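You operate a simulated robot arm through the tools that you are given. There is no shell and no other tool.

You run a simulated robot arm. Do the job below in one go: nothing can be reset, and whatever is moved stays where it is left.

TASK
Play the tone through the white jack lead at level 2, then switch the tone box off.
Fine: leave the lead plugged in and the knob where you set it.
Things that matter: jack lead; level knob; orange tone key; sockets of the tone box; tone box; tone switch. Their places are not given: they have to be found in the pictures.

The check looks at the end state, three seconds after you hand in, the way a careful person would. Anything else that was tipped, shoved, dropped, spilled or broken makes it a failure.

THE ROBOT
A 7-joint arm with a two-finger parallel gripper, fixed in place. Base frame: the origin is at the foot of the arm, x ahead of it, y to its left, z up. Lengths are in m, angles in degrees, forces in N, time in s.
Its first joint turns from -132.0 to 132.0 degrees. Payload 3.91 kg.
The TCP is the grasp point between the finger pads, 0.03 m short of the fingertips. In the tool frame z runs along the fingers and y along their closing line. Largest opening 0.11 m; finger width 0.02, thickness 0.01; the body of the gripper, 0.048 by 0.112 m, starts 0.055 m behind the TCP.
Orientation is told as [roll, pitch, yaw] about the base's x, y, z axes, in that order, counted from this pose: with the fingers straight down and closing along the base's y, the tool's x points along the base's -x, its y along +y and its z along -z.

THE INTERFACE
- The arm moves only by the tool apply_moves. Its argument "increments" is text: rows parted by semicolons, each of 6 numbers parted by spaces: the shift along the tool's x, y, z in units of 30 mm (1.0 is 30 mm), then the turn, a rotation vector about the tool's x, y, z in units of 8 degrees (1.0 is 8 degrees). In form: dx dy dz wx wy wz; .... A call has 1 to 20 rows; each row shifts and turns the commanded pose from where the row before left it, along the tool's axes as they then stand. "claw" is the closure in counts, from 0 (fully open) to 255 (shut), set as the call begins (left out, the last holds). A call with a number of a shift or a turn outside -1 to 1 is refused whole. Rows are played at 5 a second. More than 0.05 m and 8.6 degrees between two rows, or a gripper value outside its range, and nothing of the call is played. A pose out of reach is approached as far as the arm can. The call stops where the force on the tool passes 50 N (or 10 N more than at its start, if that is more) or the arm is blocked; 0.2 s more then pass. Each finger travels about 0.108 m/s and halts on what it meets, pressing with about 36 N; the grip force reading is that of the motor and also rises with nothing between the fingers. The clock runs only during rows and for 0.2 s after the last one: add rows that do not move to give the fingers time. The reply holds the time, the measured pose of the TCP, the force on the tool along the base axes, the opening and the grip force, in the units named above and with some noise, with the torque about the TCP (base axes, N m) and any sound that the robot's microphone picked up.
- Cameras (640 x 400 px; columns grow to the right, rows downward): "scene" is fixed at [0.3959, 0.5133, 1.4643]; the picture's right is [-0.53, -0.85, 0.00], its down [-0.58, 0.36, -0.73] and it looks along [0.62, -0.39, -0.68] (base axes); focal length 220 px, centre (320, 200). "wrist" rides on the gripper at [0.072, 0.017, -0.103] in the tool frame; the picture's right is [-0.23, 0.97, 0.00], its down [-0.76, -0.18, -0.62] and it looks along [-0.61, -0.14, 0.78] (tool axes); focal length 222 px, centre (320, 200).
- get_image(camera): a new picture of that camera. The clock stands still meanwhile.
- measure_at(camera, pixels): for up to 12 pixels [column, row] of the newest picture of that camera ("zoom" is the newest enlarged one), the place [x, y, z] in the base frame of the surface seen there, good to about 0.002 m, but the place of the scene camera against the robot may be out by one fixed shift of up to 0.018 m in any direction. The clock stands still meanwhile.
- inspect(camera, box): a new picture of the part [left, top, right, bottom] of that camera's present view, enlarged. The clock stands still meanwhile.
- close_job(): hands the job in; it is judged then, once.

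Leave the gripper open and the arm clear of the work at the hand-in unless told otherwise.

The tools are called as a command line: name --argument value ..., lists and objects as JSON in quotes. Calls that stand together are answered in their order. apply_moves: Moves the arm, as the interface text tells. Its arguments: {"type":"object","properties":{"increments":{"type":"string"},"claw":{"type":"number"}},"required":["increments"]} The other tools are called the same way: get_image (camera) takes a picture; measure_at (camera, pixels) gives the place of the surface under pixels of a picture; inspect (camera, box) takes an enlarged picture of a part of a camera's view; close_job () hands the job in.

At the start:

```text
time_s: 0.0
tool_pos: [0.6169, -0.1801, 1.2729]
orientation: [0.0, 0.0, 0.0]
force: [-0.4, 0.0, 0.1]
ft_torque: [-0.04, -0.01, 0.0]
finger_gap: 0.1097
grasp_force: 0.0
```

scene: 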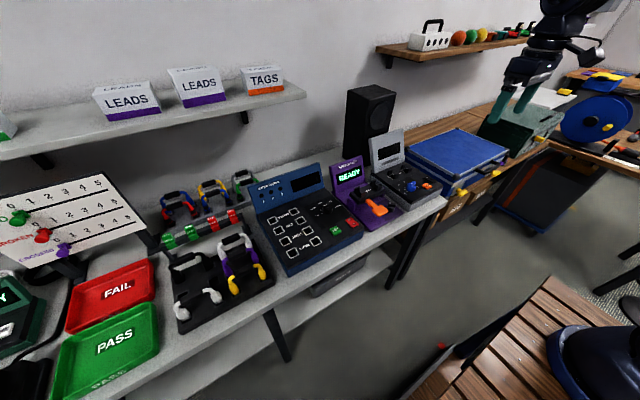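
wrist: 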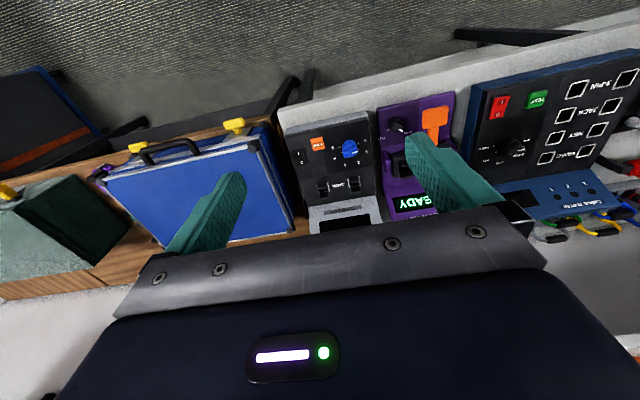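

I see a bench with several boxes: a blue tester, a purple unit reading "READY", a dark box with an orange key and a blue knob (probably the tone box), and a lead rack with white, purple and yellow leads. I'll enlarge these areas first.

inspect --camera "scene" --box '[320, 120, 450, 220]'

inspect --camera "scene" --box '[150, 160, 290, 340]'

inspect --camera "wrist" --box '[270, 80, 470, 240]'

inspect --camera "scene" --box '[240, 150, 380, 290]'

```text
4.00 times, centred on (385, 170) of scene
```

zoom: 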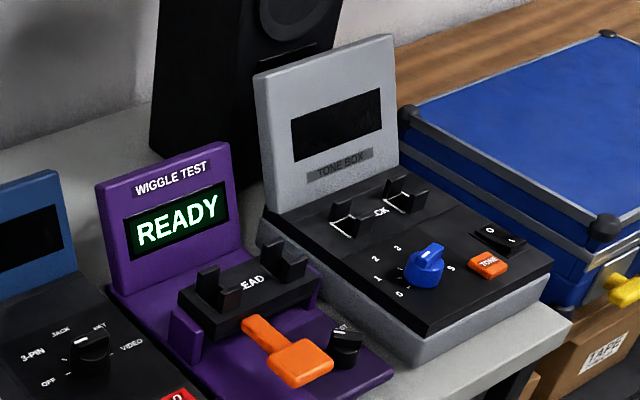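

```text
2.22 times, centred on (220, 250) of scene
```

zoom: 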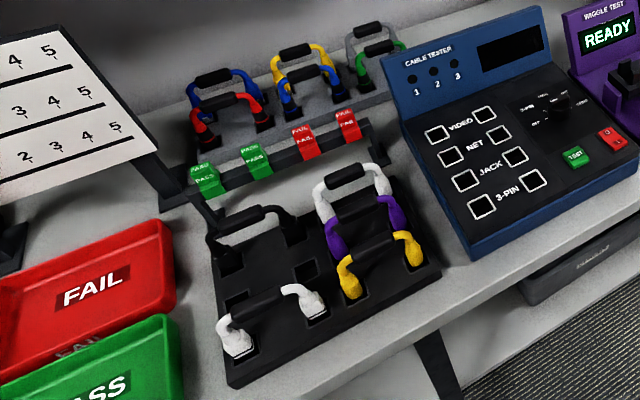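

```text
2.50 times, centred on (370, 160) of wrist
```

zoom: 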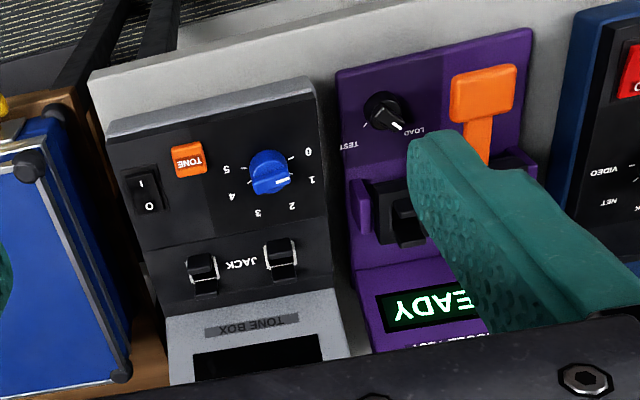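

```text
2.86 times, centred on (310, 220) of scene
```

zoom: 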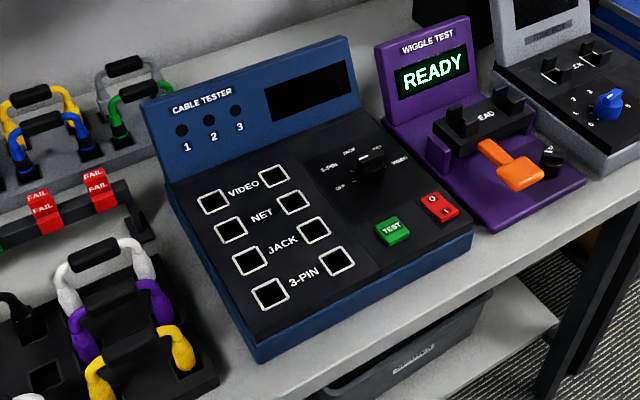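

The box at right is labelled TONE BOX: two JACK sockets, a blue 0–5 knob, an orange TONE key and a rocker switch. The rack holds two white leads, so I have to tell which one is the jack lead. I'll measure some points on both.

get_image --camera "scene"

measure_at --camera "scene" --pixels '[[183, 309], [213, 293], [198, 296], [223, 247], [247, 240], [237, 238], [172, 320], [276, 280], [250, 225], [385, 210], [300, 330]]'

measure_at --camera "wrist" --pixels '[[345, 144], [378, 148], [351, 186], [381, 184], [318, 145], [329, 157], [300, 130], [395, 110], [300, 200], [395, 195], [280, 110]]'

```text
taken
```

scene: 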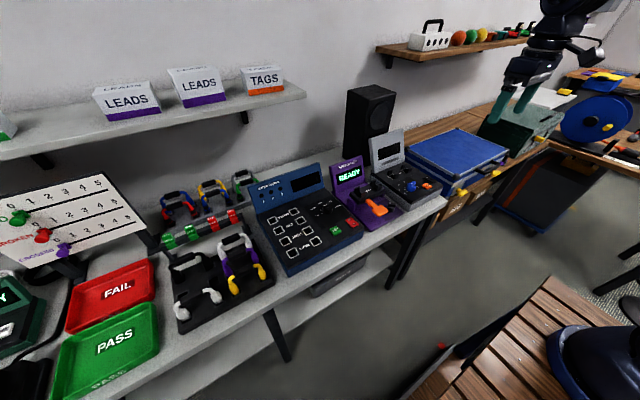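

```text
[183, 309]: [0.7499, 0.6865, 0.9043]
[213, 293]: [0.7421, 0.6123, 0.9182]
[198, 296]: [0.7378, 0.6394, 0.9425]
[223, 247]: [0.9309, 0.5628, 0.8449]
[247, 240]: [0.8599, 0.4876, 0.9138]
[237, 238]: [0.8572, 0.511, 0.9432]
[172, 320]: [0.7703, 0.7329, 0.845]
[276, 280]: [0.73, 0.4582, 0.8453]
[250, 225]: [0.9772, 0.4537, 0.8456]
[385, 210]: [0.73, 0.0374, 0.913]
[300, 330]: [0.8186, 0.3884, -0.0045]
```

```text
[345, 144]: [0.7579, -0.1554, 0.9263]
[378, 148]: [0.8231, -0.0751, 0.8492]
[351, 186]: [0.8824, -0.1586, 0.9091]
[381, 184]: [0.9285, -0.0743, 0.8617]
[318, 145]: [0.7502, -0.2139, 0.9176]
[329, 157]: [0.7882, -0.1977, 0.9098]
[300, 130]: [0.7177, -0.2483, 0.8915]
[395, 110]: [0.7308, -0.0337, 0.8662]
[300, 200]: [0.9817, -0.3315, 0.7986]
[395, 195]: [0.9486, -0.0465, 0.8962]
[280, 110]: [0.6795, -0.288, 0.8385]
```

The bench top is at about z 0.845. The white leads are near (0.74, 0.65) and (0.86, 0.51), and the tone box is near (0.82, -0.17). Before moving across I'll check the shelf, the speaker and the display tops for clearance.

measure_at --camera "scene" --pixels '[[130, 126], [240, 101], [300, 94], [370, 90], [372, 155], [320, 165], [395, 130], [290, 170], [390, 48], [150, 240], [110, 180], [345, 165]]'

inspect --camera "scene" --box '[160, 220, 280, 340]'

```text
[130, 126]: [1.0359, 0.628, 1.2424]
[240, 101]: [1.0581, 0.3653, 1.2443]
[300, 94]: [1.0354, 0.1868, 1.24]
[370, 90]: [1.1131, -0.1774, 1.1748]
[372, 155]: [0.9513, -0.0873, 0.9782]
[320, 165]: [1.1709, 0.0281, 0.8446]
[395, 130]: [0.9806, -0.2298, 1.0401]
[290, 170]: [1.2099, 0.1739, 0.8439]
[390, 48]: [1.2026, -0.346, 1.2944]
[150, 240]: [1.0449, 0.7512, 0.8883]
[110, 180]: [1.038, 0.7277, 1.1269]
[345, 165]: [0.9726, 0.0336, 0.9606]
```

```text
3.33 times, centred on (220, 280) of scene
```

zoom: 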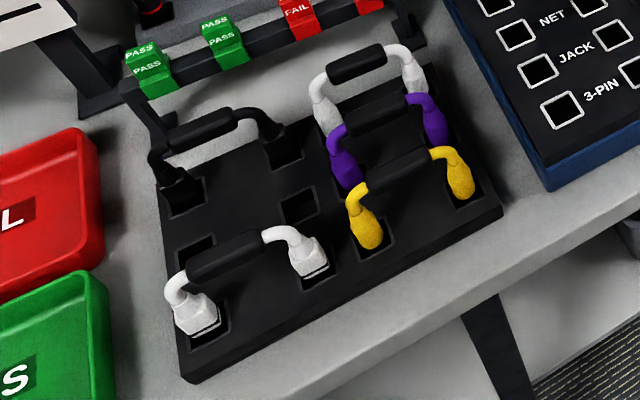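

The front-left white lead has blocky plugs. The back-right white lead looks slimmer, like the purple and yellow ones in its column. The shelf edge is at x≈1.035, z≈1.24, so I'll stay at x≈0.6. Next I'll travel left (+y) at the current height to look at the rack.

apply_moves --increments "0 1 0 0 0 0; 0 1 0 0 0 0; 0 1 0 0 0 0; 0 1 0 0 0 0; 0 1 0 0 0 0; 0 1 0 0 0 0; 0 1 0 0 0 0; 0 1 0 0 0 0; 0 1 0 0 0 0; 0 1 0 0 0 0; 0 1 0 0 0 0; 0 1 0 0 0 0; 0 1 0 0 0 0; 0 1 0 0 0 0; 0 1 0 0 0 0; 0 1 0 0 0 0; 0 1 0 0 0 0; 0 1 0 0 0 0; 0 1 0 0 0 0; 0 1 0 0 0 0" --claw 0

```text
time_s: 4.2
tool_pos: [0.6151, 0.4211, 1.2747]
orientation: [0.0, 0.0, 0.0]
force: [0.4, -0.4, -0.6]
ft_torque: [0.01, -0.01, 0.01]
finger_gap: 0.1098
grasp_force: 0.1
```

The arm followed cleanly. I'll go a bit further in +y and lower slightly, then take a wrist picture of the rack.

apply_moves --increments "0 1 0.3 0 0 0; 0 1 0.3 0 0 0; 0 1 0.3 0 0 0; 0 1 0.3 0 0 0; 0 1 0.3 0 0 0; 0.5 0.6 0.5 0 0 0; 0.5 0 0.5 0 0 0; 0 0 0 0 0 0"

get_image --camera "wrist"

```text
time_s: 6.0
tool_pos: [0.5873, 0.5916, 1.1965]
orientation: [0.0, 0.0, -0.1]
force: [0.4, 0.2, 0.4]
ft_torque: [-0.03, -0.01, 0.0]
finger_gap: 0.1101
grasp_force: 0.0
```

```text
taken
```

wrist: 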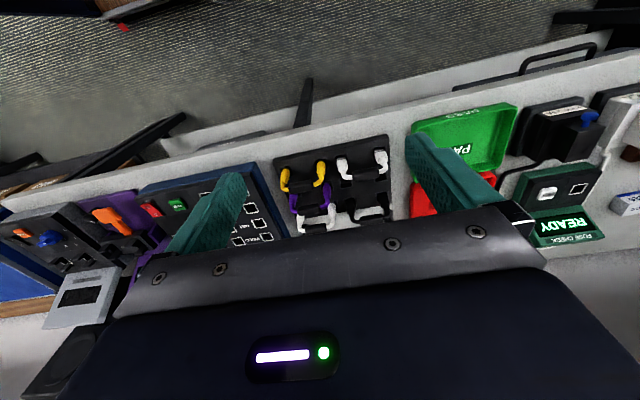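

The rack shows at about columns 275–392, rows 135–235. I'll enlarge it.

inspect --camera "wrist" --box '[265, 125, 405, 240]'

measure_at --camera "wrist" --pixels '[[342, 160], [381, 158], [362, 162], [299, 226], [340, 222], [320, 225], [285, 182], [321, 172], [303, 172], [384, 220]]'

```text
3.48 times, centred on (335, 182) of wrist
```

zoom: 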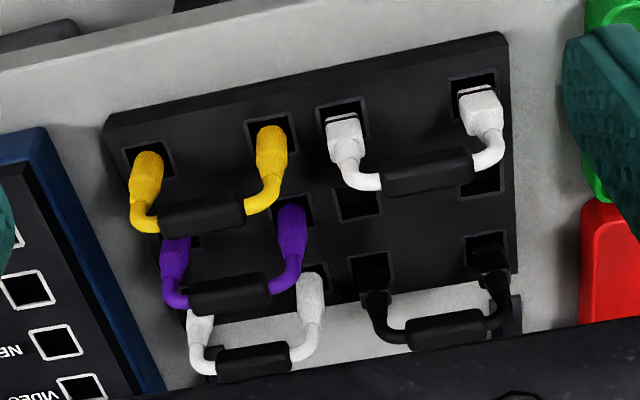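

```text
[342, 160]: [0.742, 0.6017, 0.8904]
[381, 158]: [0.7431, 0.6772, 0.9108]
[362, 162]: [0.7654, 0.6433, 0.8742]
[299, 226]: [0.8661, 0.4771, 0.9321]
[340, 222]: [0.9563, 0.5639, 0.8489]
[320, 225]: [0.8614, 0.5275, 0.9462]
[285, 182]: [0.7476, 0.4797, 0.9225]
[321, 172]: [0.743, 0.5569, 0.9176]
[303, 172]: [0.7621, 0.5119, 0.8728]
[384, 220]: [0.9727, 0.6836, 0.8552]
```

The front white lead's plugs are square with clips, so it's a network lead. The back-right white lead, with its handle at about (0.862, 0.50, 0.945), has slim round plugs like the purple and yellow jack leads. I'll move above it for a closer look.

apply_moves --increments "-0.95 -0.36 0.3 0 0 0; -0.95 -0.36 0.3 0 0 0; -0.95 -0.36 0.3 0 0 0; -0.95 -0.36 0.3 0 0 0; -0.95 -0.36 0.3 0 0 0; -0.95 -0.36 0.3 0 0 0; -0.95 -0.36 0.3 0 0 0; -0.95 -0.36 0.3 0 0 0; 0 0 0 0 0 0"

get_image --camera "wrist"

```text
time_s: 8.0
tool_pos: [0.816, 0.5012, 1.1274]
orientation: [0.0, 0.1, 0.0]
force: [0.2, 0.1, 0.1]
ft_torque: [0.0, 0.01, 0.02]
finger_gap: 0.11
grasp_force: 0.1
```

```text
taken
```

wrist: 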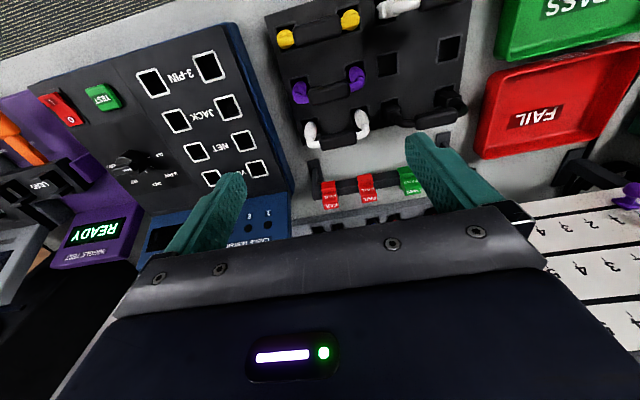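

The white jack lead is at about columns 305–370, rows 105–150. I'll zoom in on it and measure its handle and plugs with the wrist camera.

inspect --camera "wrist" --box '[270, 70, 400, 170]'

measure_at --camera "wrist" --pixels '[[311, 132], [362, 122], [322, 143], [337, 141], [350, 139], [336, 137], [311, 126], [340, 95], [330, 155], [365, 150]]'

```text
4.00 times, centred on (335, 120) of wrist
```

zoom: 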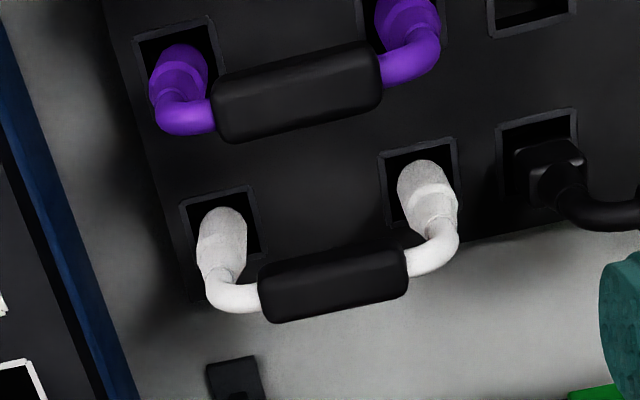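

```text
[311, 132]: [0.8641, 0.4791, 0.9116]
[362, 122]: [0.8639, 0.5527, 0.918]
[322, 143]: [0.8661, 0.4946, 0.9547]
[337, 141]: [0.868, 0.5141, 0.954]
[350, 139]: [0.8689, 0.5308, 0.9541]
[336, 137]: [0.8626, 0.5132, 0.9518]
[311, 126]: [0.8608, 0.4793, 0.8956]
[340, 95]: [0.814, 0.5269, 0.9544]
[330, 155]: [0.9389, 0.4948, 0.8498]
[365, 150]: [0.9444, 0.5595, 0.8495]
```

The white jack lead's plugs are at y≈0.479 and 0.553, x≈0.864. Its handle runs along y, centred near (0.866, 0.514), with its top at z≈0.954. The purple handle is at x≈0.814, so there's a gap of about 3 cm for the near finger. I'll turn the tool 90° so the fingers close along x, and partly close them.

apply_moves --increments "0 0 0 0 0 -1; 0 0 0 0 0 -1; 0 0 0 0 0 -1; 0 0 0 0 0 -1; 0 0 0 0 0 -1; 0 0 0 0 0 -1; 0 0 0 0 0 -1; 0 0 0 0 0 -1; 0 0 0 0 0 -1; 0 0 0 0 0 -1; 0 0 0 0 0 -1; 0 0 0 0 0 -0.25; 0 0 0 0 0 0" --claw 150

get_image --camera "wrist"

```text
time_s: 10.8
tool_pos: [0.8151, 0.5024, 1.1258]
orientation: [-0.1, 0.0, 90.0]
force: [-0.8, 0.1, 0.0]
ft_torque: [0.01, 0.02, -0.02]
finger_gap: 0.0453
grasp_force: 0.0
```

```text
taken
```

wrist: 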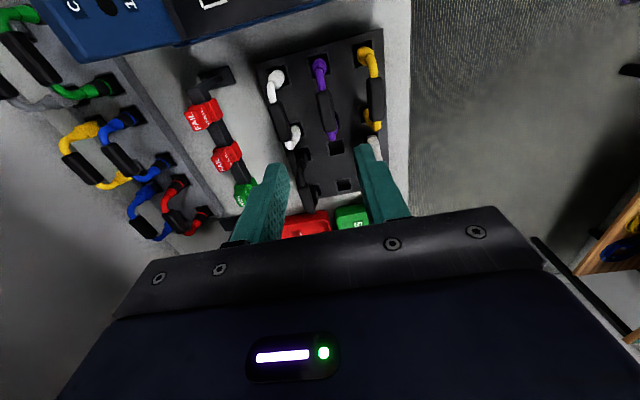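

The fingers now close along x with a 45 mm gap. I'll measure the white lead from this view: its handle is near pixel (283,108), and its plugs near (276,80) and (292,137).

inspect --camera "wrist" --box '[240, 40, 400, 160]'

measure_at --camera "wrist" --pixels '[[281, 104], [285, 116], [279, 95], [276, 78], [291, 140], [324, 104], [327, 118], [290, 128]]'

```text
3.33 times, centred on (320, 100) of wrist
```

zoom: 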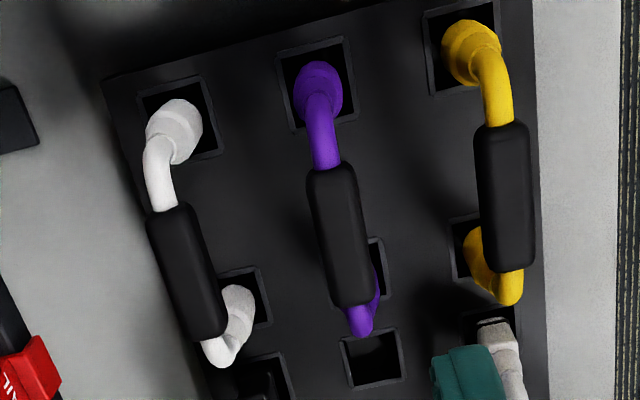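

```text
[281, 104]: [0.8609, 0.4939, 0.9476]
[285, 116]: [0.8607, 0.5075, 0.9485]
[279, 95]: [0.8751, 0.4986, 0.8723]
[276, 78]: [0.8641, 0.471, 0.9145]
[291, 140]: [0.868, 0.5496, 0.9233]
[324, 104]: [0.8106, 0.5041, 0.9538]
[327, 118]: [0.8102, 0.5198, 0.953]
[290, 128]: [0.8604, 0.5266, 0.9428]
```

The enlarged view gives finer pixel positions, so I'll measure the handle edges and centre on it.

measure_at --camera "zoom" --pixels '[[155, 235], [178, 235], [202, 235], [170, 212], [185, 270], [200, 310], [172, 120], [235, 300], [205, 330], [185, 335], [165, 205]]'

```text
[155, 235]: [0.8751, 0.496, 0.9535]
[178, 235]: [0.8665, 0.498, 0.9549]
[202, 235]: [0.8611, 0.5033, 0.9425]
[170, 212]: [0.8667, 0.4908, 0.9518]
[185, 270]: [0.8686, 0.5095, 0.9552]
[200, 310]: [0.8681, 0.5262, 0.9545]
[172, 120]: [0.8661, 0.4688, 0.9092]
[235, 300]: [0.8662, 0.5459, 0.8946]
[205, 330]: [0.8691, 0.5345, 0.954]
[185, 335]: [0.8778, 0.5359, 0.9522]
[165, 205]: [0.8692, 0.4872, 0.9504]
```

The handle centre is (0.868, 0.5125), about 18 mm wide, with its top at z≈0.955. I'll move above it at the current height and check that the arm reaches there.

apply_moves --increments "-0.17 -0.9 0 0 0 0; -0.17 -0.87 0 0 0 0; 0 0 0.8 0 0 0; 0 0 0.8 0 0 0; 0 0 0 0 0 0"

get_image --camera "wrist"

inspect --camera "scene" --box '[140, 130, 340, 300]'

```text
time_s: 12.0
tool_pos: [0.8683, 0.512, 1.0777]
orientation: [0.0, 0.0, 90.0]
force: [0.0, -0.6, -0.1]
ft_torque: [0.02, -0.03, -0.02]
finger_gap: 0.045
grasp_force: 0.0
```

```text
taken
```

wrist: 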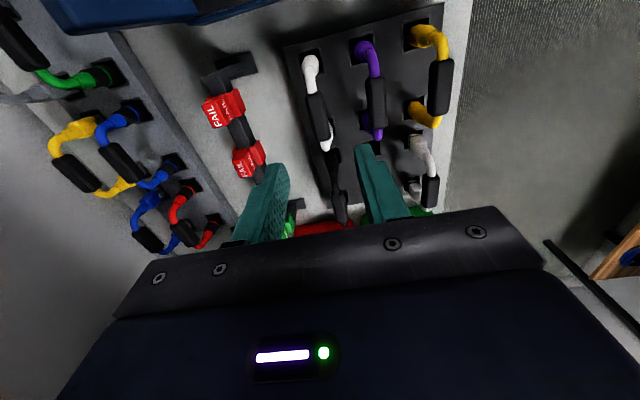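

```text
2.35 times, centred on (240, 215) of scene
```

zoom: 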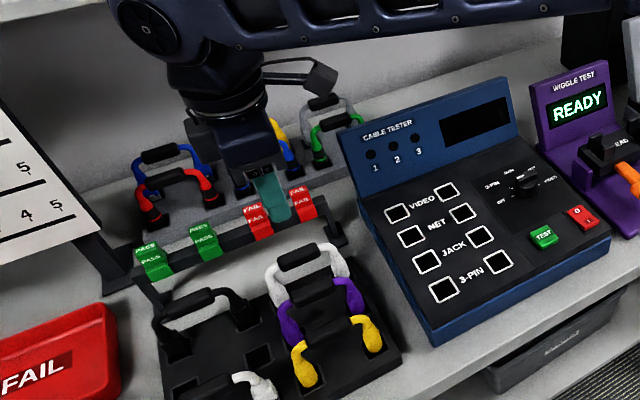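

The arm reaches here at z≈1.078 with the tool vertical. I'll lower it to about z 0.993, with the fingertips still just above the handle, and check the alignment.

apply_moves --increments "0 0 0.7 0 0 0; 0 0 0.7 0 0 0; 0 0 0.7 0 0 0; 0 0 0.7 0 0 0; 0 0 0 0 0 0"

inspect --camera "wrist" --box '[220, 40, 440, 240]'

```text
time_s: 13.2
tool_pos: [0.8677, 0.5143, 0.9936]
orientation: [0.0, 0.1, 90.0]
force: [0.2, 0.1, 0.0]
ft_torque: [0.0, -0.02, -0.02]
finger_gap: 0.0455
grasp_force: 0.0
```

```text
2.00 times, centred on (330, 140) of wrist
```

zoom: 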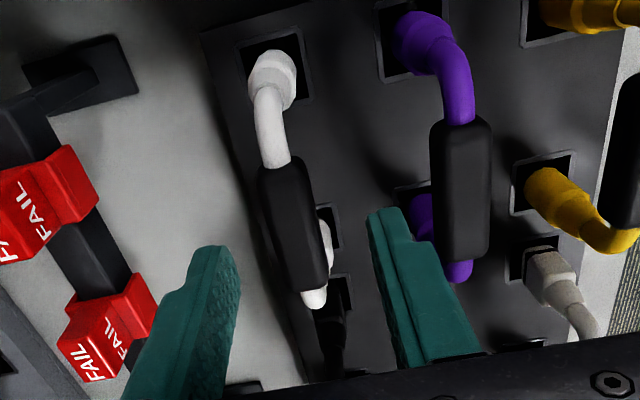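

The fingers straddle the white handle and clear the purple one. I'll lower another 50 mm to z≈0.944.

apply_moves --increments "0 0 0.4 0 0 0; 0 0 0.4 0 0 0; 0 0 0.4 0 0 0; 0 0 0.45 0 0 0; 0 0 0 0 0 0"

inspect --camera "wrist" --box '[220, 40, 440, 240]'

```text
time_s: 14.4
tool_pos: [0.8677, 0.5122, 0.9442]
orientation: [0.0, 0.0, 90.0]
force: [0.2, -0.3, 0.3]
ft_torque: [0.01, 0.0, 0.03]
finger_gap: 0.0451
grasp_force: 0.1
```

```text
2.00 times, centred on (330, 140) of wrist
```

zoom: 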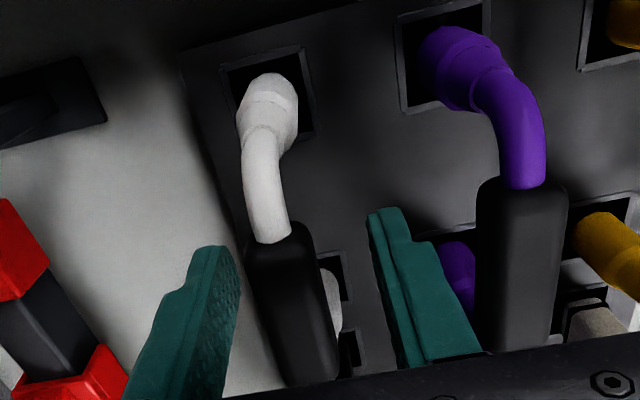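

Both fingers are beside the handle. I'll close the gripper and give it time to grip.

apply_moves --increments "0 0 0 0 0 0; 0 0 0 0 0 0; 0 0 0 0 0 0; 0 0 0 0 0 0" --claw 255

inspect --camera "wrist" --box '[220, 40, 440, 240]'

```text
time_s: 15.4
tool_pos: [0.8683, 0.5128, 0.9434]
orientation: [0.0, 0.1, 89.9]
force: [-0.3, -0.1, 0.6]
ft_torque: [0.0, 0.01, 0.0]
finger_gap: 0.0174
grasp_force: 36.3
```

```text
2.00 times, centred on (330, 140) of wrist
```

zoom: 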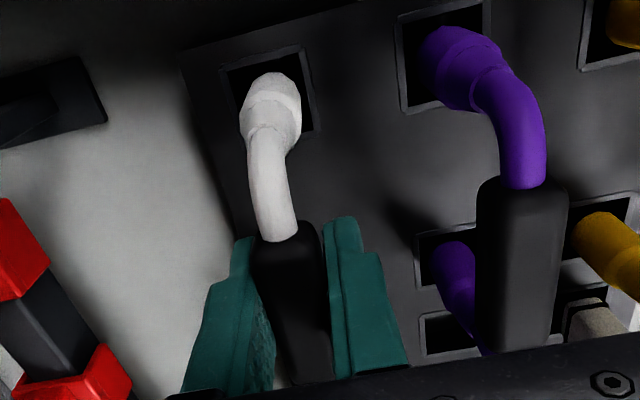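

It holds the handle with a 17.4 mm gap and 36 N. Now I'll lift it straight up, gently.

apply_moves --increments "0 0 -0.2 0 0 0; 0 0 -0.3 0 0 0; 0 0 -0.4 0 0 0; 0 0 -0.6 0 0 0; 0 0 -0.8 0 0 0; 0 0 -1 0 0 0; 0 0 0 0 0 0"

get_image --camera "wrist"

inspect --camera "scene" --box '[140, 130, 340, 300]'

```text
time_s: 17.0
tool_pos: [0.8693, 0.5116, 1.0442]
orientation: [0.1, 0.0, 89.9]
force: [-0.5, 0.8, -1.1]
ft_torque: [0.03, 0.01, -0.01]
finger_gap: 0.0173
grasp_force: 35.9
```

```text
taken
```

wrist: 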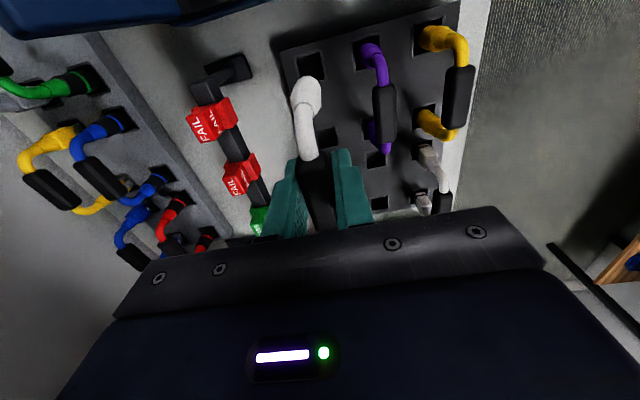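

```text
2.35 times, centred on (240, 215) of scene
```

zoom: 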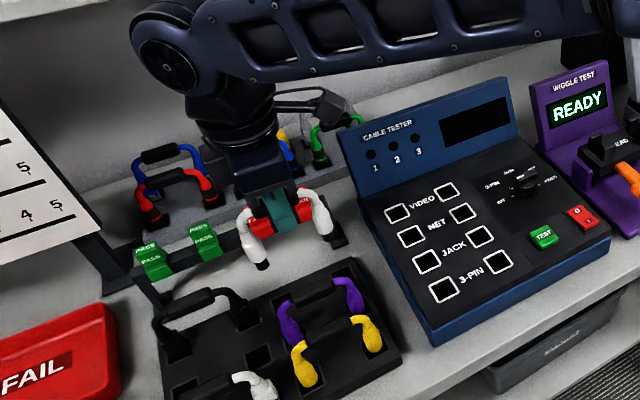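

The lead is free, and the neighbouring leads are undisturbed. I'll raise it well above the displays and pull back toward x≈0.76 before travelling right to the tone box.

apply_moves --increments "0 0 -0.9 0 0 0; 0 0 -0.9 0 0 0; 0 0.3 -0.9 0 0 0; 0 0.9 -0.9 0 0 0; 0 0.9 -0.4 0 0 0; 0 0.9 0 0 0 0; 0 0.6 0 0 0 0; 0.5 0 0 0 0 0; 0.9 0 0 0 0 0; 0.9 0 0 0 0 0; 0.9 0 0 0 0 0; 0.9 0 0 0 0 0; 0.9 0 0 0 0 0; 0.9 0 0 0 0 0; 0.9 0 0 0 0 0; 0.9 0 0 0 0 0; 0.9 0 0 0 0 0; 0.9 0 0 0 0 0; 0.9 0 0 0 0 0; 0.9 0 0 0 0 0"

get_image --camera "wrist"

```text
time_s: 21.2
tool_pos: [0.7579, 0.1733, 1.1633]
orientation: [0.0, 0.0, 90.0]
force: [-0.1, 1.0, -0.9]
ft_torque: [-0.05, 0.02, 0.02]
finger_gap: 0.0174
grasp_force: 35.7
```

```text
taken
```

wrist: 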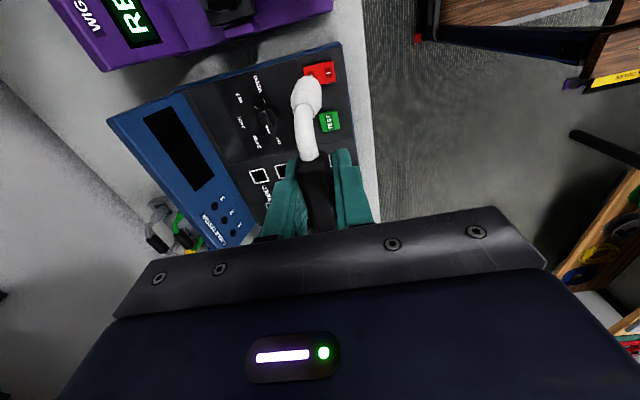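

The lead is held steadily. I'll go on to above the tone box, around (0.82, -0.13), still high.

apply_moves --increments "0.9 0 0 0 0 0; 0.9 0 0 0 0 0; 0.9 0 0 0 0 0; 0.9 0 0 0 0 0; 0.9 0 0 0 0 0; 0.9 0 0 0 0 0; 0.9 0 0 0 0 0; 0.9 -0.5 0 0 0 0; 0.9 -0.5 0 0 0 0; 0.9 -0.5 0 0 0 0; 0.9 -0.5 0 0 0 0; 0.3 0 0 0 0 0; 0 0 0 0 0 0"

get_image --camera "wrist"

inspect --camera "scene" --box '[320, 80, 480, 220]'

```text
time_s: 24.0
tool_pos: [0.8197, -0.1317, 1.1627]
orientation: [-0.1, 0.0, 90.0]
force: [0.5, 0.8, -0.8]
ft_torque: [0.0, 0.02, 0.01]
finger_gap: 0.0174
grasp_force: 36.0
```

```text
taken
```

wrist: 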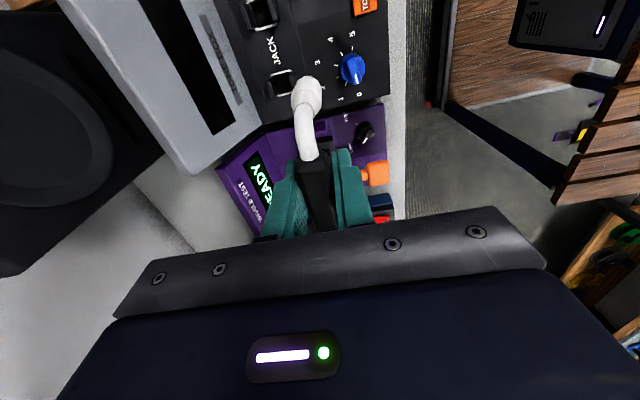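

```text
2.86 times, centred on (400, 150) of scene
```

zoom: 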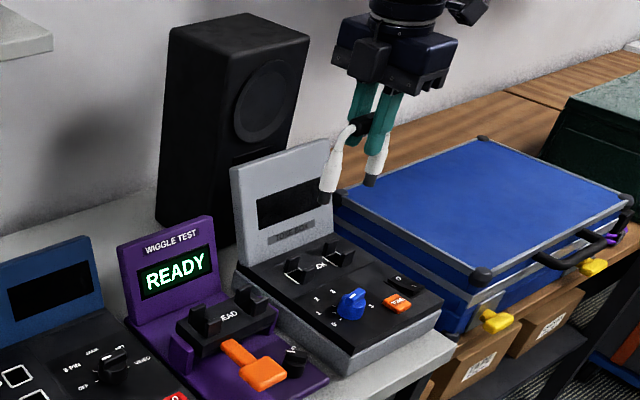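

The box is partly out of the frame at the top. I'll shift another 7 cm to the right to view the sockets, which seem to have dark blocks at them.

apply_moves --increments "0.8 0 0 0 0 0; 0.8 0 0 0 0 0; 0.8 0 0 0 0 0; 0 0 0 0 0 0"

get_image --camera "wrist"

inspect --camera "wrist" --box '[220, 0, 420, 150]'

```text
time_s: 25.0
tool_pos: [0.821, -0.2061, 1.1634]
orientation: [0.0, 0.0, 90.0]
force: [0.9, -0.7, -0.3]
ft_torque: [-0.01, -0.01, -0.02]
finger_gap: 0.0173
grasp_force: 35.7
```

```text
taken
```

wrist: 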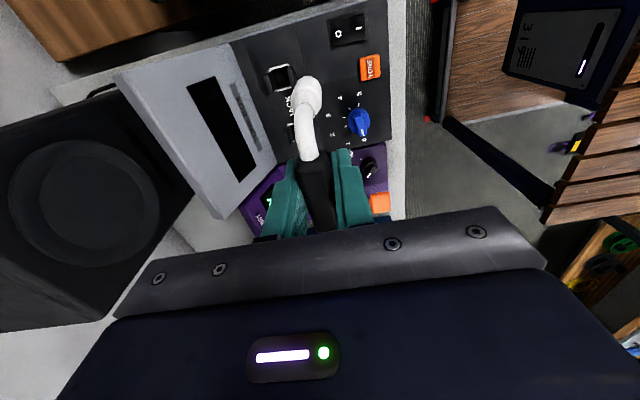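

```text
2.67 times, centred on (320, 75) of wrist
```

zoom: 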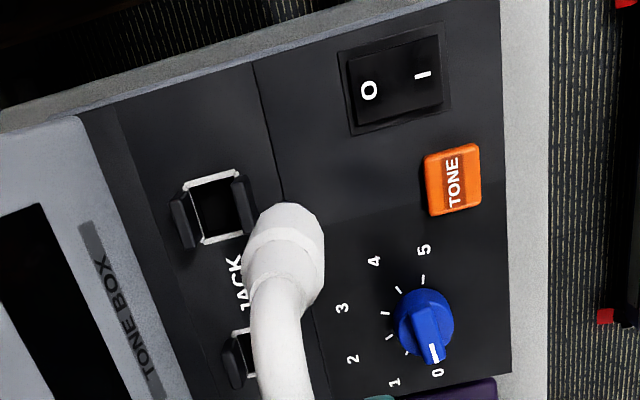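

The sockets are square holes with a black guide wall on the +x and -x sides. The knob points at 0, and the rocker is marked O and I. I'll measure these points on the enlarged view.

measure_at --camera "zoom" --pixels '[[186, 220], [241, 203], [215, 210], [193, 183], [232, 172], [203, 243], [238, 360], [430, 180], [425, 325], [370, 90], [423, 75], [300, 120]]'

inspect --camera "scene" --box '[360, 140, 450, 220]'

```text
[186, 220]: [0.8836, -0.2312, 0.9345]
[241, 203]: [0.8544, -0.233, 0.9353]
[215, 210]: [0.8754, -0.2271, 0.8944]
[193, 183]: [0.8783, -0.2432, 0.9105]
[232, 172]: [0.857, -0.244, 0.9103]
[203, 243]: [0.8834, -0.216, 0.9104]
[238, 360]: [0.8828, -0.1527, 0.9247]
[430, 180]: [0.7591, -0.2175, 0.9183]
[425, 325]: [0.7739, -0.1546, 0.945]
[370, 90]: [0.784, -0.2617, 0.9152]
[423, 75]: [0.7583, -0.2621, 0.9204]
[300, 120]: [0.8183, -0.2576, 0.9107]
```

```text
5.00 times, centred on (405, 180) of scene
```

zoom: 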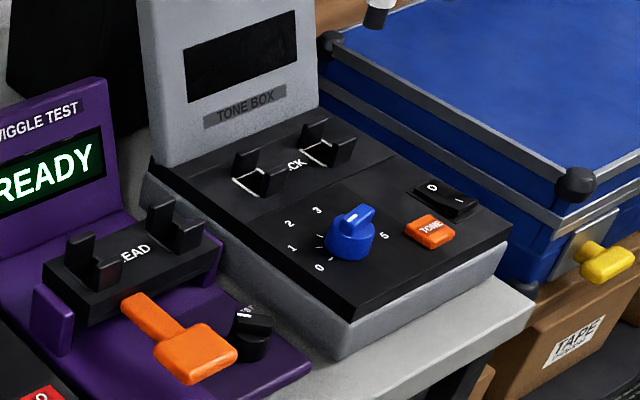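

The panel is at z≈0.910 and the guide tops at 0.935. The far socket is around (0.868, -0.23). I'll measure the same features from the scene camera to work out its fixed shift and to locate both sockets.

measure_at --camera "zoom" --pixels '[[242, 156], [276, 168], [313, 123], [343, 138], [352, 212], [430, 223], [415, 188], [450, 202], [350, 300], [390, 165], [255, 188], [328, 158]]'

inspect --camera "wrist" --box '[270, 50, 350, 150]'

```text
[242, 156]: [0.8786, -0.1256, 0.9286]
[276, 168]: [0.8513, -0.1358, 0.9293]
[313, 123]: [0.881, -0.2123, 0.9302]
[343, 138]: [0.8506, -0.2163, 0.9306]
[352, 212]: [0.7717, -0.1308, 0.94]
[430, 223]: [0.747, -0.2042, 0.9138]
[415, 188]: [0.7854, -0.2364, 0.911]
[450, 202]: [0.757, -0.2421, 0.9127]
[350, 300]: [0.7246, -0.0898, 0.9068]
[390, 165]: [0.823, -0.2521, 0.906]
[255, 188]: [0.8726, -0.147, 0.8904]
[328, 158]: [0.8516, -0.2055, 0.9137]
```

```text
4.00 times, centred on (310, 100) of wrist
```

zoom: 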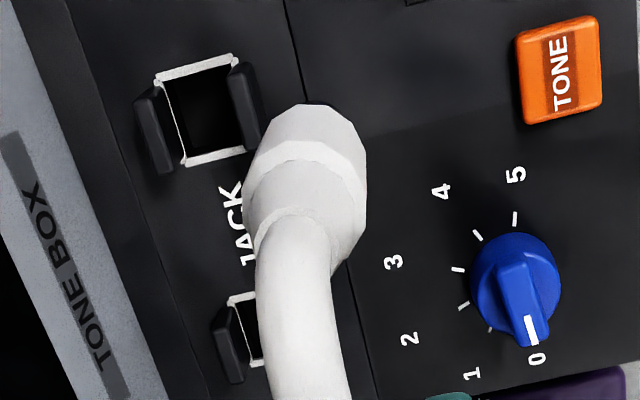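

I'll measure the corners of the far socket's white outline, the guide walls, and the visible parts of the near socket.

measure_at --camera "zoom" --pixels '[[158, 78], [228, 60], [188, 162], [240, 150], [195, 68], [215, 156], [148, 102], [163, 170], [237, 66], [245, 296], [225, 310], [237, 380]]'

```text
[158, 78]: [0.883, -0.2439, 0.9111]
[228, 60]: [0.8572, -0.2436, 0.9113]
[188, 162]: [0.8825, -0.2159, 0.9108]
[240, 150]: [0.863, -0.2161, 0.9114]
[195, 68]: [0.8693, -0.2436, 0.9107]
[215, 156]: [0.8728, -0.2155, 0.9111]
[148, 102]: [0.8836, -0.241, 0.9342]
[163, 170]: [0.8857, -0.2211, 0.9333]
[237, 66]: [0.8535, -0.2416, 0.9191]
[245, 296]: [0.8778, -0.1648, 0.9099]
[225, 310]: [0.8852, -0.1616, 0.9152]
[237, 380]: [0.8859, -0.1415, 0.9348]
```

Far socket centre is ≈ (0.869, -0.230). The near socket is about 0.079 further in +y, at ≈ (0.869, -0.151). Next I'll see exactly where the plug tips hang relative to the TCP, using the scene camera.

inspect --camera "scene" --box '[400, 90, 470, 160]'

```text
5.71 times, centred on (435, 125) of scene
```

zoom: 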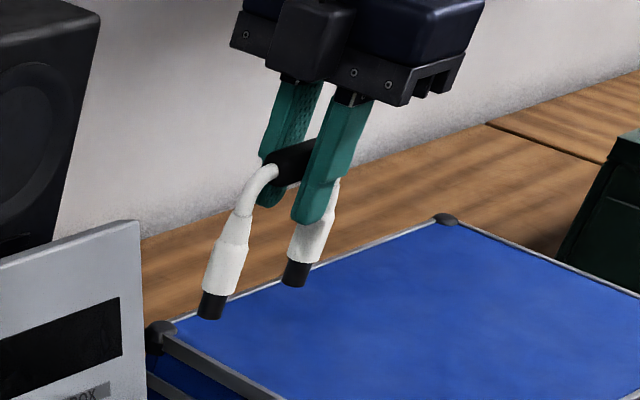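

Both plugs are visible: white barrels with black tips at zoom (211,305) and (296,272). I'll measure them along with the handle and the fingers.

measure_at --camera "zoom" --pixels '[[212, 298], [210, 314], [297, 267], [294, 281], [224, 265], [310, 242], [283, 165], [310, 205], [236, 225], [318, 210], [233, 215], [312, 185]]'

```text
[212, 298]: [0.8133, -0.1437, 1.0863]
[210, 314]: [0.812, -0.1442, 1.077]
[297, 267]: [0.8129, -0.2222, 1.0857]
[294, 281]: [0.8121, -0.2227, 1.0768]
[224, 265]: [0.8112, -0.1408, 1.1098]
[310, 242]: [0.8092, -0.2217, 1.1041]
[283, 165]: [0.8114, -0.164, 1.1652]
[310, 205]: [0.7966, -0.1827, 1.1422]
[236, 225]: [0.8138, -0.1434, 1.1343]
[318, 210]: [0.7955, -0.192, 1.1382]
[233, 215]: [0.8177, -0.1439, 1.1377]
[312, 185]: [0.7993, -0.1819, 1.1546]
```

The plugs are 0.0785 apart, which matches the sockets. They hang straight under the TCP, with the tips about 85 mm below it. Comparing both cameras, the scene camera reads roughly (-0.005, +0.017, -0.005) off. Before descending I'll check how close the tone box's display panel would be to the gripper body.

measure_at --camera "wrist" --pixels '[[232, 50], [250, 100], [272, 155], [215, 110], [200, 90], [180, 60], [160, 90], [195, 170], [210, 210], [130, 80]]'

```text
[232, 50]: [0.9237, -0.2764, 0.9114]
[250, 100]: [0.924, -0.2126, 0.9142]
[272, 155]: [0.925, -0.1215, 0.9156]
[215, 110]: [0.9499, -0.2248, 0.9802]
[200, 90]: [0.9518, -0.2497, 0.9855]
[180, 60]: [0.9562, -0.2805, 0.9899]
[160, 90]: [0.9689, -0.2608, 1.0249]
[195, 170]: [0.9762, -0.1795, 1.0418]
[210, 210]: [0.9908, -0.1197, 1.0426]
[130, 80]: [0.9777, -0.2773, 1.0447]
```

The display face runs from x=0.924 at its base to 0.976 at the top. The gripper body would reach only x≈0.925 at z≥1.035, so it clears. I'll align over the sockets at (0.869, -0.191), then lower until the plug tips are about 3 cm above the guides.

apply_moves --increments "-0.25 -0.8 0 0 0 0; -0.25 -0.8 0 0 0 0; 0 0 0.8 0 0 0; 0 0 0.8 0 0 0; 0 0 0.8 0 0 0; 0 0 0.8 0 0 0; 0 0 0 0 0 0"

inspect --camera "wrist" --box '[240, 20, 400, 220]'

inspect --camera "scene" --box '[360, 110, 450, 200]'

```text
time_s: 26.6
tool_pos: [0.8694, -0.1896, 1.0673]
orientation: [-0.1, 0.0, 90.1]
force: [-0.1, -0.6, -0.7]
ft_torque: [-0.01, -0.01, 0.0]
finger_gap: 0.0173
grasp_force: 35.8
```

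```text
2.00 times, centred on (320, 120) of wrist
```

zoom: 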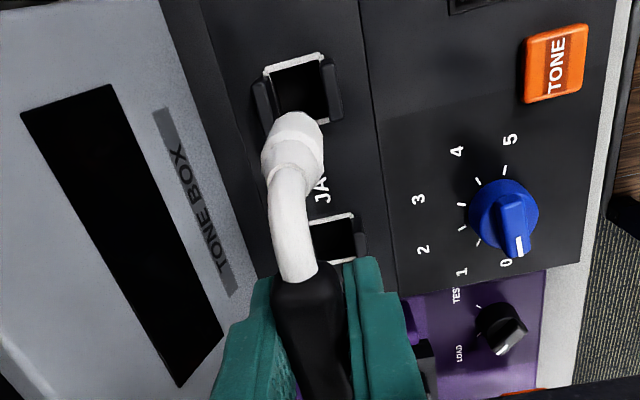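

```text
4.44 times, centred on (405, 155) of scene
```

zoom: 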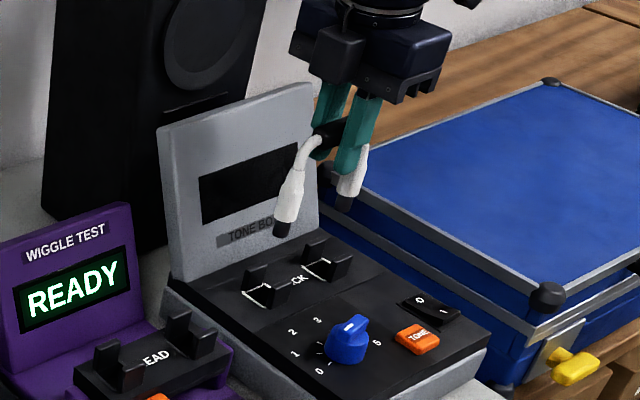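

I can now see both sockets' outlines under the lead. I'll take a tighter wrist zoom to measure both again.

inspect --camera "wrist" --box '[270, 40, 360, 160]'

```text
3.33 times, centred on (315, 100) of wrist
```

zoom: 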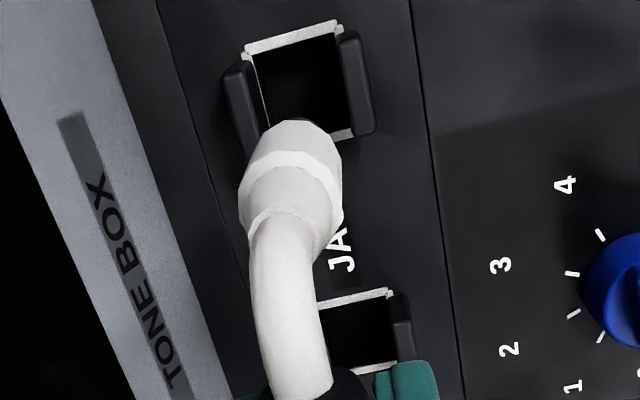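

measure_at --camera "zoom" --pixels '[[250, 52], [333, 28], [345, 134], [290, 40], [350, 297], [386, 291], [360, 369], [378, 366], [232, 90], [350, 60], [400, 330], [358, 330]]'

```text
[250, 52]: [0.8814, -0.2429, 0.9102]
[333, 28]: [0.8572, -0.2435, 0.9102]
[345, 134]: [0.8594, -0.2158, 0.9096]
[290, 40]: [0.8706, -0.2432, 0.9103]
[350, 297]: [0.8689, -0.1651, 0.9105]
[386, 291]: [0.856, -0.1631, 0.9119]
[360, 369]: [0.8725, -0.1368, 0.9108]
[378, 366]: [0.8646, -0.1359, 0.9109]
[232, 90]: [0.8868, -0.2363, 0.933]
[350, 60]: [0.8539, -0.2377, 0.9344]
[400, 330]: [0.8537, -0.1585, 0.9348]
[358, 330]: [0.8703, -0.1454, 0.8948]
```

Socket A's centre is y≈-0.2295 and socket B's is y≈-0.1505, so the midpoint is (0.8695, -0.190). The TCP is at (0.8694, -0.1896), so it's aligned. I'll lower to z≈1.01, with the plug tips between the guides, then look.

apply_moves --increments "0 0 0.5 0 0 0; 0 0 0.5 0 0 0; 0 0 0.5 0 0 0; 0 0 0.4 0 0 0; 0 0 0 0 0 0"

inspect --camera "wrist" --box '[240, 20, 400, 220]'

inspect --camera "scene" --box '[370, 120, 440, 200]'

```text
time_s: 27.8
tool_pos: [0.8687, -0.1886, 1.0111]
orientation: [0.0, 0.0, 90.0]
force: [0.5, -0.1, -1.2]
ft_torque: [-0.03, 0.02, -0.02]
finger_gap: 0.0176
grasp_force: 36.5
```

```text
2.00 times, centred on (320, 120) of wrist
```

zoom: 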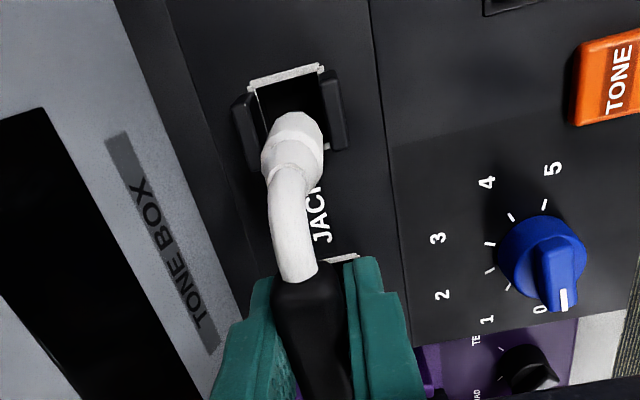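

```text
5.00 times, centred on (405, 160) of scene
```

zoom: 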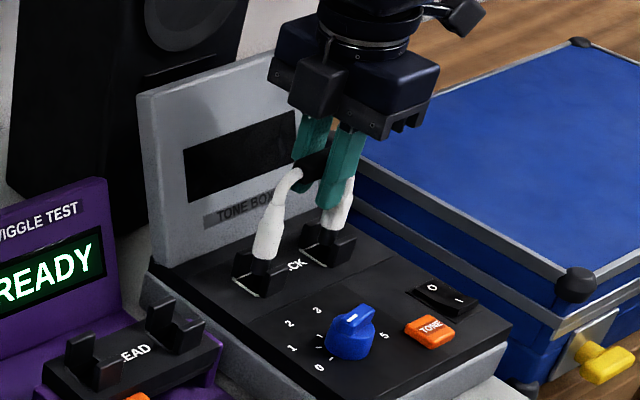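

The tips sit between the guide walls and the force is low. I'll lower in small steps of about 4.5 mm and watch the force.

apply_moves --increments "0.03 0 0.15 0 0 0; 0 0 0.15 0 0 0; 0 0 0.15 0 0 0; 0 0 0.15 0 0 0; 0 0 0 0 0 0"

```text
time_s: 29.0
tool_pos: [0.8694, -0.19, 0.9926]
orientation: [0.0, 0.0, 90.1]
force: [-0.1, -0.8, -0.2]
ft_torque: [-0.01, 0.0, 0.02]
finger_gap: 0.0171
grasp_force: 36.4
```

No contact yet at z=0.993, with the tips about at the panel surface. I'll continue in 3 mm steps.

apply_moves --increments "0 0 0.1 0 0 0; 0 0 0.1 0 0 0; 0 0 0.1 0 0 0; 0 0 0 0 0 0"

inspect --camera "wrist" --box '[240, 20, 400, 220]'

inspect --camera "scene" --box '[370, 120, 440, 200]'

```text
time_s: 30.0
tool_pos: [0.8687, -0.1899, 0.9834]
orientation: [0.0, 0.1, 89.9]
force: [0.0, 0.8, -1.3]
ft_torque: [0.0, 0.0, 0.01]
finger_gap: 0.0172
grasp_force: 36.1
```

```text
2.00 times, centred on (320, 120) of wrist
```

zoom: 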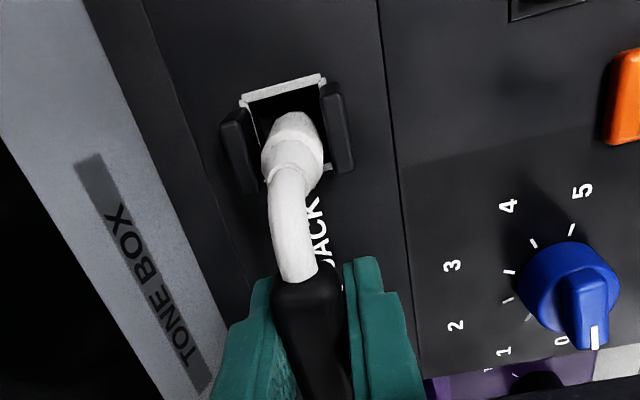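

```text
5.00 times, centred on (405, 160) of scene
```

zoom: 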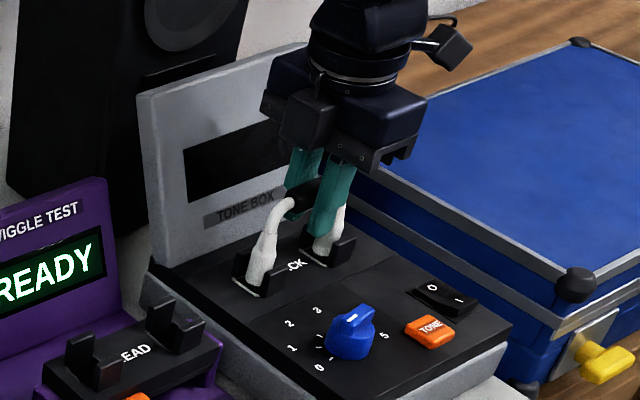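

Still no resistance. I'll keep lowering in small steps until it seats.

apply_moves --increments "0 0 0.07 0 0 0; 0 0 0.07 0 0 0; 0 0 0.07 0 0 0; 0 0 0 0 0 0"

```text
time_s: 31.0
tool_pos: [0.8683, -0.1904, 0.9803]
orientation: [-0.3, 0.0, 90.0]
force: [0.4, 4.3, 47.6]
ft_torque: [0.22, 0.07, 0.0]
finger_gap: 0.0175
grasp_force: 35.5
```

At z=0.980 the force rose to 48 N. The panel is then 69 mm below the TCP, against 71 mm when it was seated in the rack, so it's either seated or at a stop. I'll ease the pressure by 2–3 mm and look closely.

apply_moves --increments "0 0 -0.08 0 0 0; 0 0 0 0 0 0"

inspect --camera "scene" --box '[380, 140, 420, 190]'

inspect --camera "wrist" --box '[260, 40, 360, 140]'

```text
time_s: 31.6
tool_pos: [0.8685, -0.1898, 0.9798]
orientation: [-0.1, 0.0, 90.0]
force: [5.7, 3.2, 33.1]
ft_torque: [0.0, -0.25, 0.05]
finger_gap: 0.0174
grasp_force: 36.5
```

```text
8.00 times, centred on (400, 165) of scene
```

zoom: 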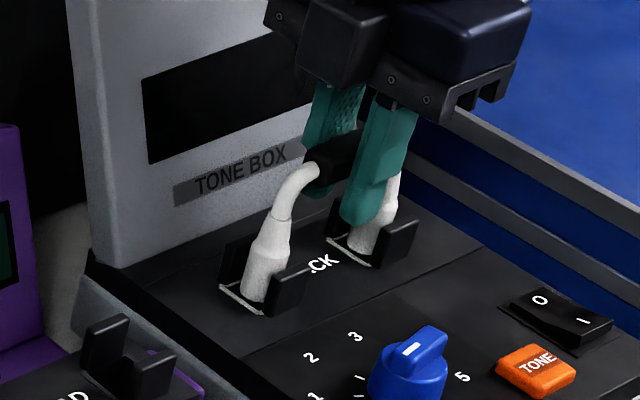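

```text
4.00 times, centred on (310, 90) of wrist
```

zoom: 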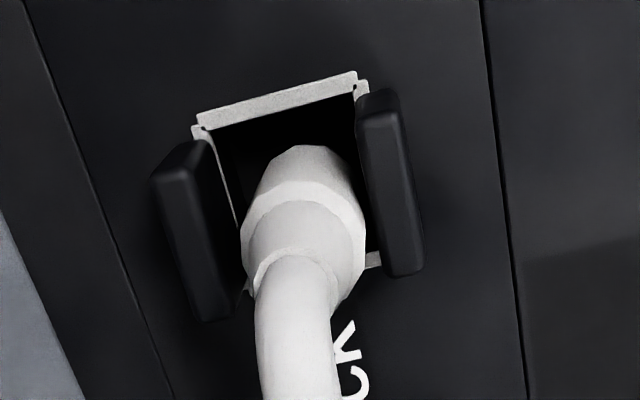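

The white barrels have gone into the recesses at both sockets. I'll hold still for a moment and re-read, to tell a hard stop from friction.

apply_moves --increments "0 0 0 0 0 0; 0 0 0 0 0 0; 0 0 0 0 0 0"

```text
time_s: 32.4
tool_pos: [0.8681, -0.1907, 0.9797]
orientation: [-0.1, -0.1, 90.0]
force: [4.2, 3.5, 29.9]
ft_torque: [0.03, -0.06, 0.03]
finger_gap: 0.0173
grasp_force: 35.7
```

There's still 30 N upward with z at 0.9797. I'll press a little more in very small steps to see whether it goes deeper or is already on a hard stop.

apply_moves --increments "0 0 0.05 0 0 0; 0 0 0.05 0 0 0; 0 0 0 0 0 0"

```text
time_s: 33.0
tool_pos: [0.8694, -0.1896, 0.9808]
orientation: [-0.2, 0.0, 90.0]
force: [-6.3, 1.2, 14.1]
ft_torque: [0.01, 0.42, -0.05]
finger_gap: 0.0172
grasp_force: 36.0
stopped in row 2: the force on the tool passed its limit at 52 N (the readings are from after the stop); the commanded pose is now the measured one
```

It's a hard stop at z≈0.980, with the tips at the bottom of the recess (z≈0.895), so the lead is seated. I'll release by opening to about 45 mm.

apply_moves --increments "0 0 0 0 0 0; 0 0 0 0 0 0; 0 0 0 0 0 0" --claw 150

inspect --camera "scene" --box '[380, 140, 420, 190]'

inspect --camera "wrist" --box '[240, 20, 400, 220]'

```text
time_s: 33.8
tool_pos: [0.8697, -0.1911, 0.98]
orientation: [-0.1, 0.0, 90.0]
force: [0.2, 0.3, -0.5]
ft_torque: [0.0, 0.01, -0.03]
finger_gap: 0.0456
grasp_force: 0.1
```

```text
8.00 times, centred on (400, 165) of scene
```

zoom: 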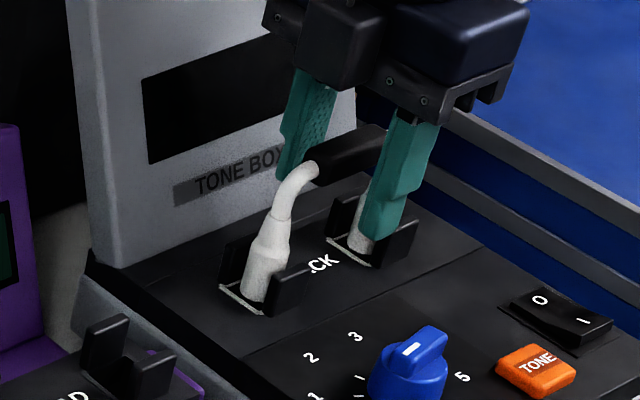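

```text
2.00 times, centred on (320, 120) of wrist
```

zoom: 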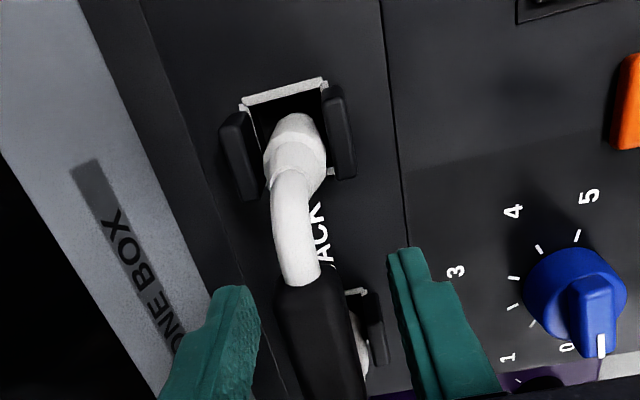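

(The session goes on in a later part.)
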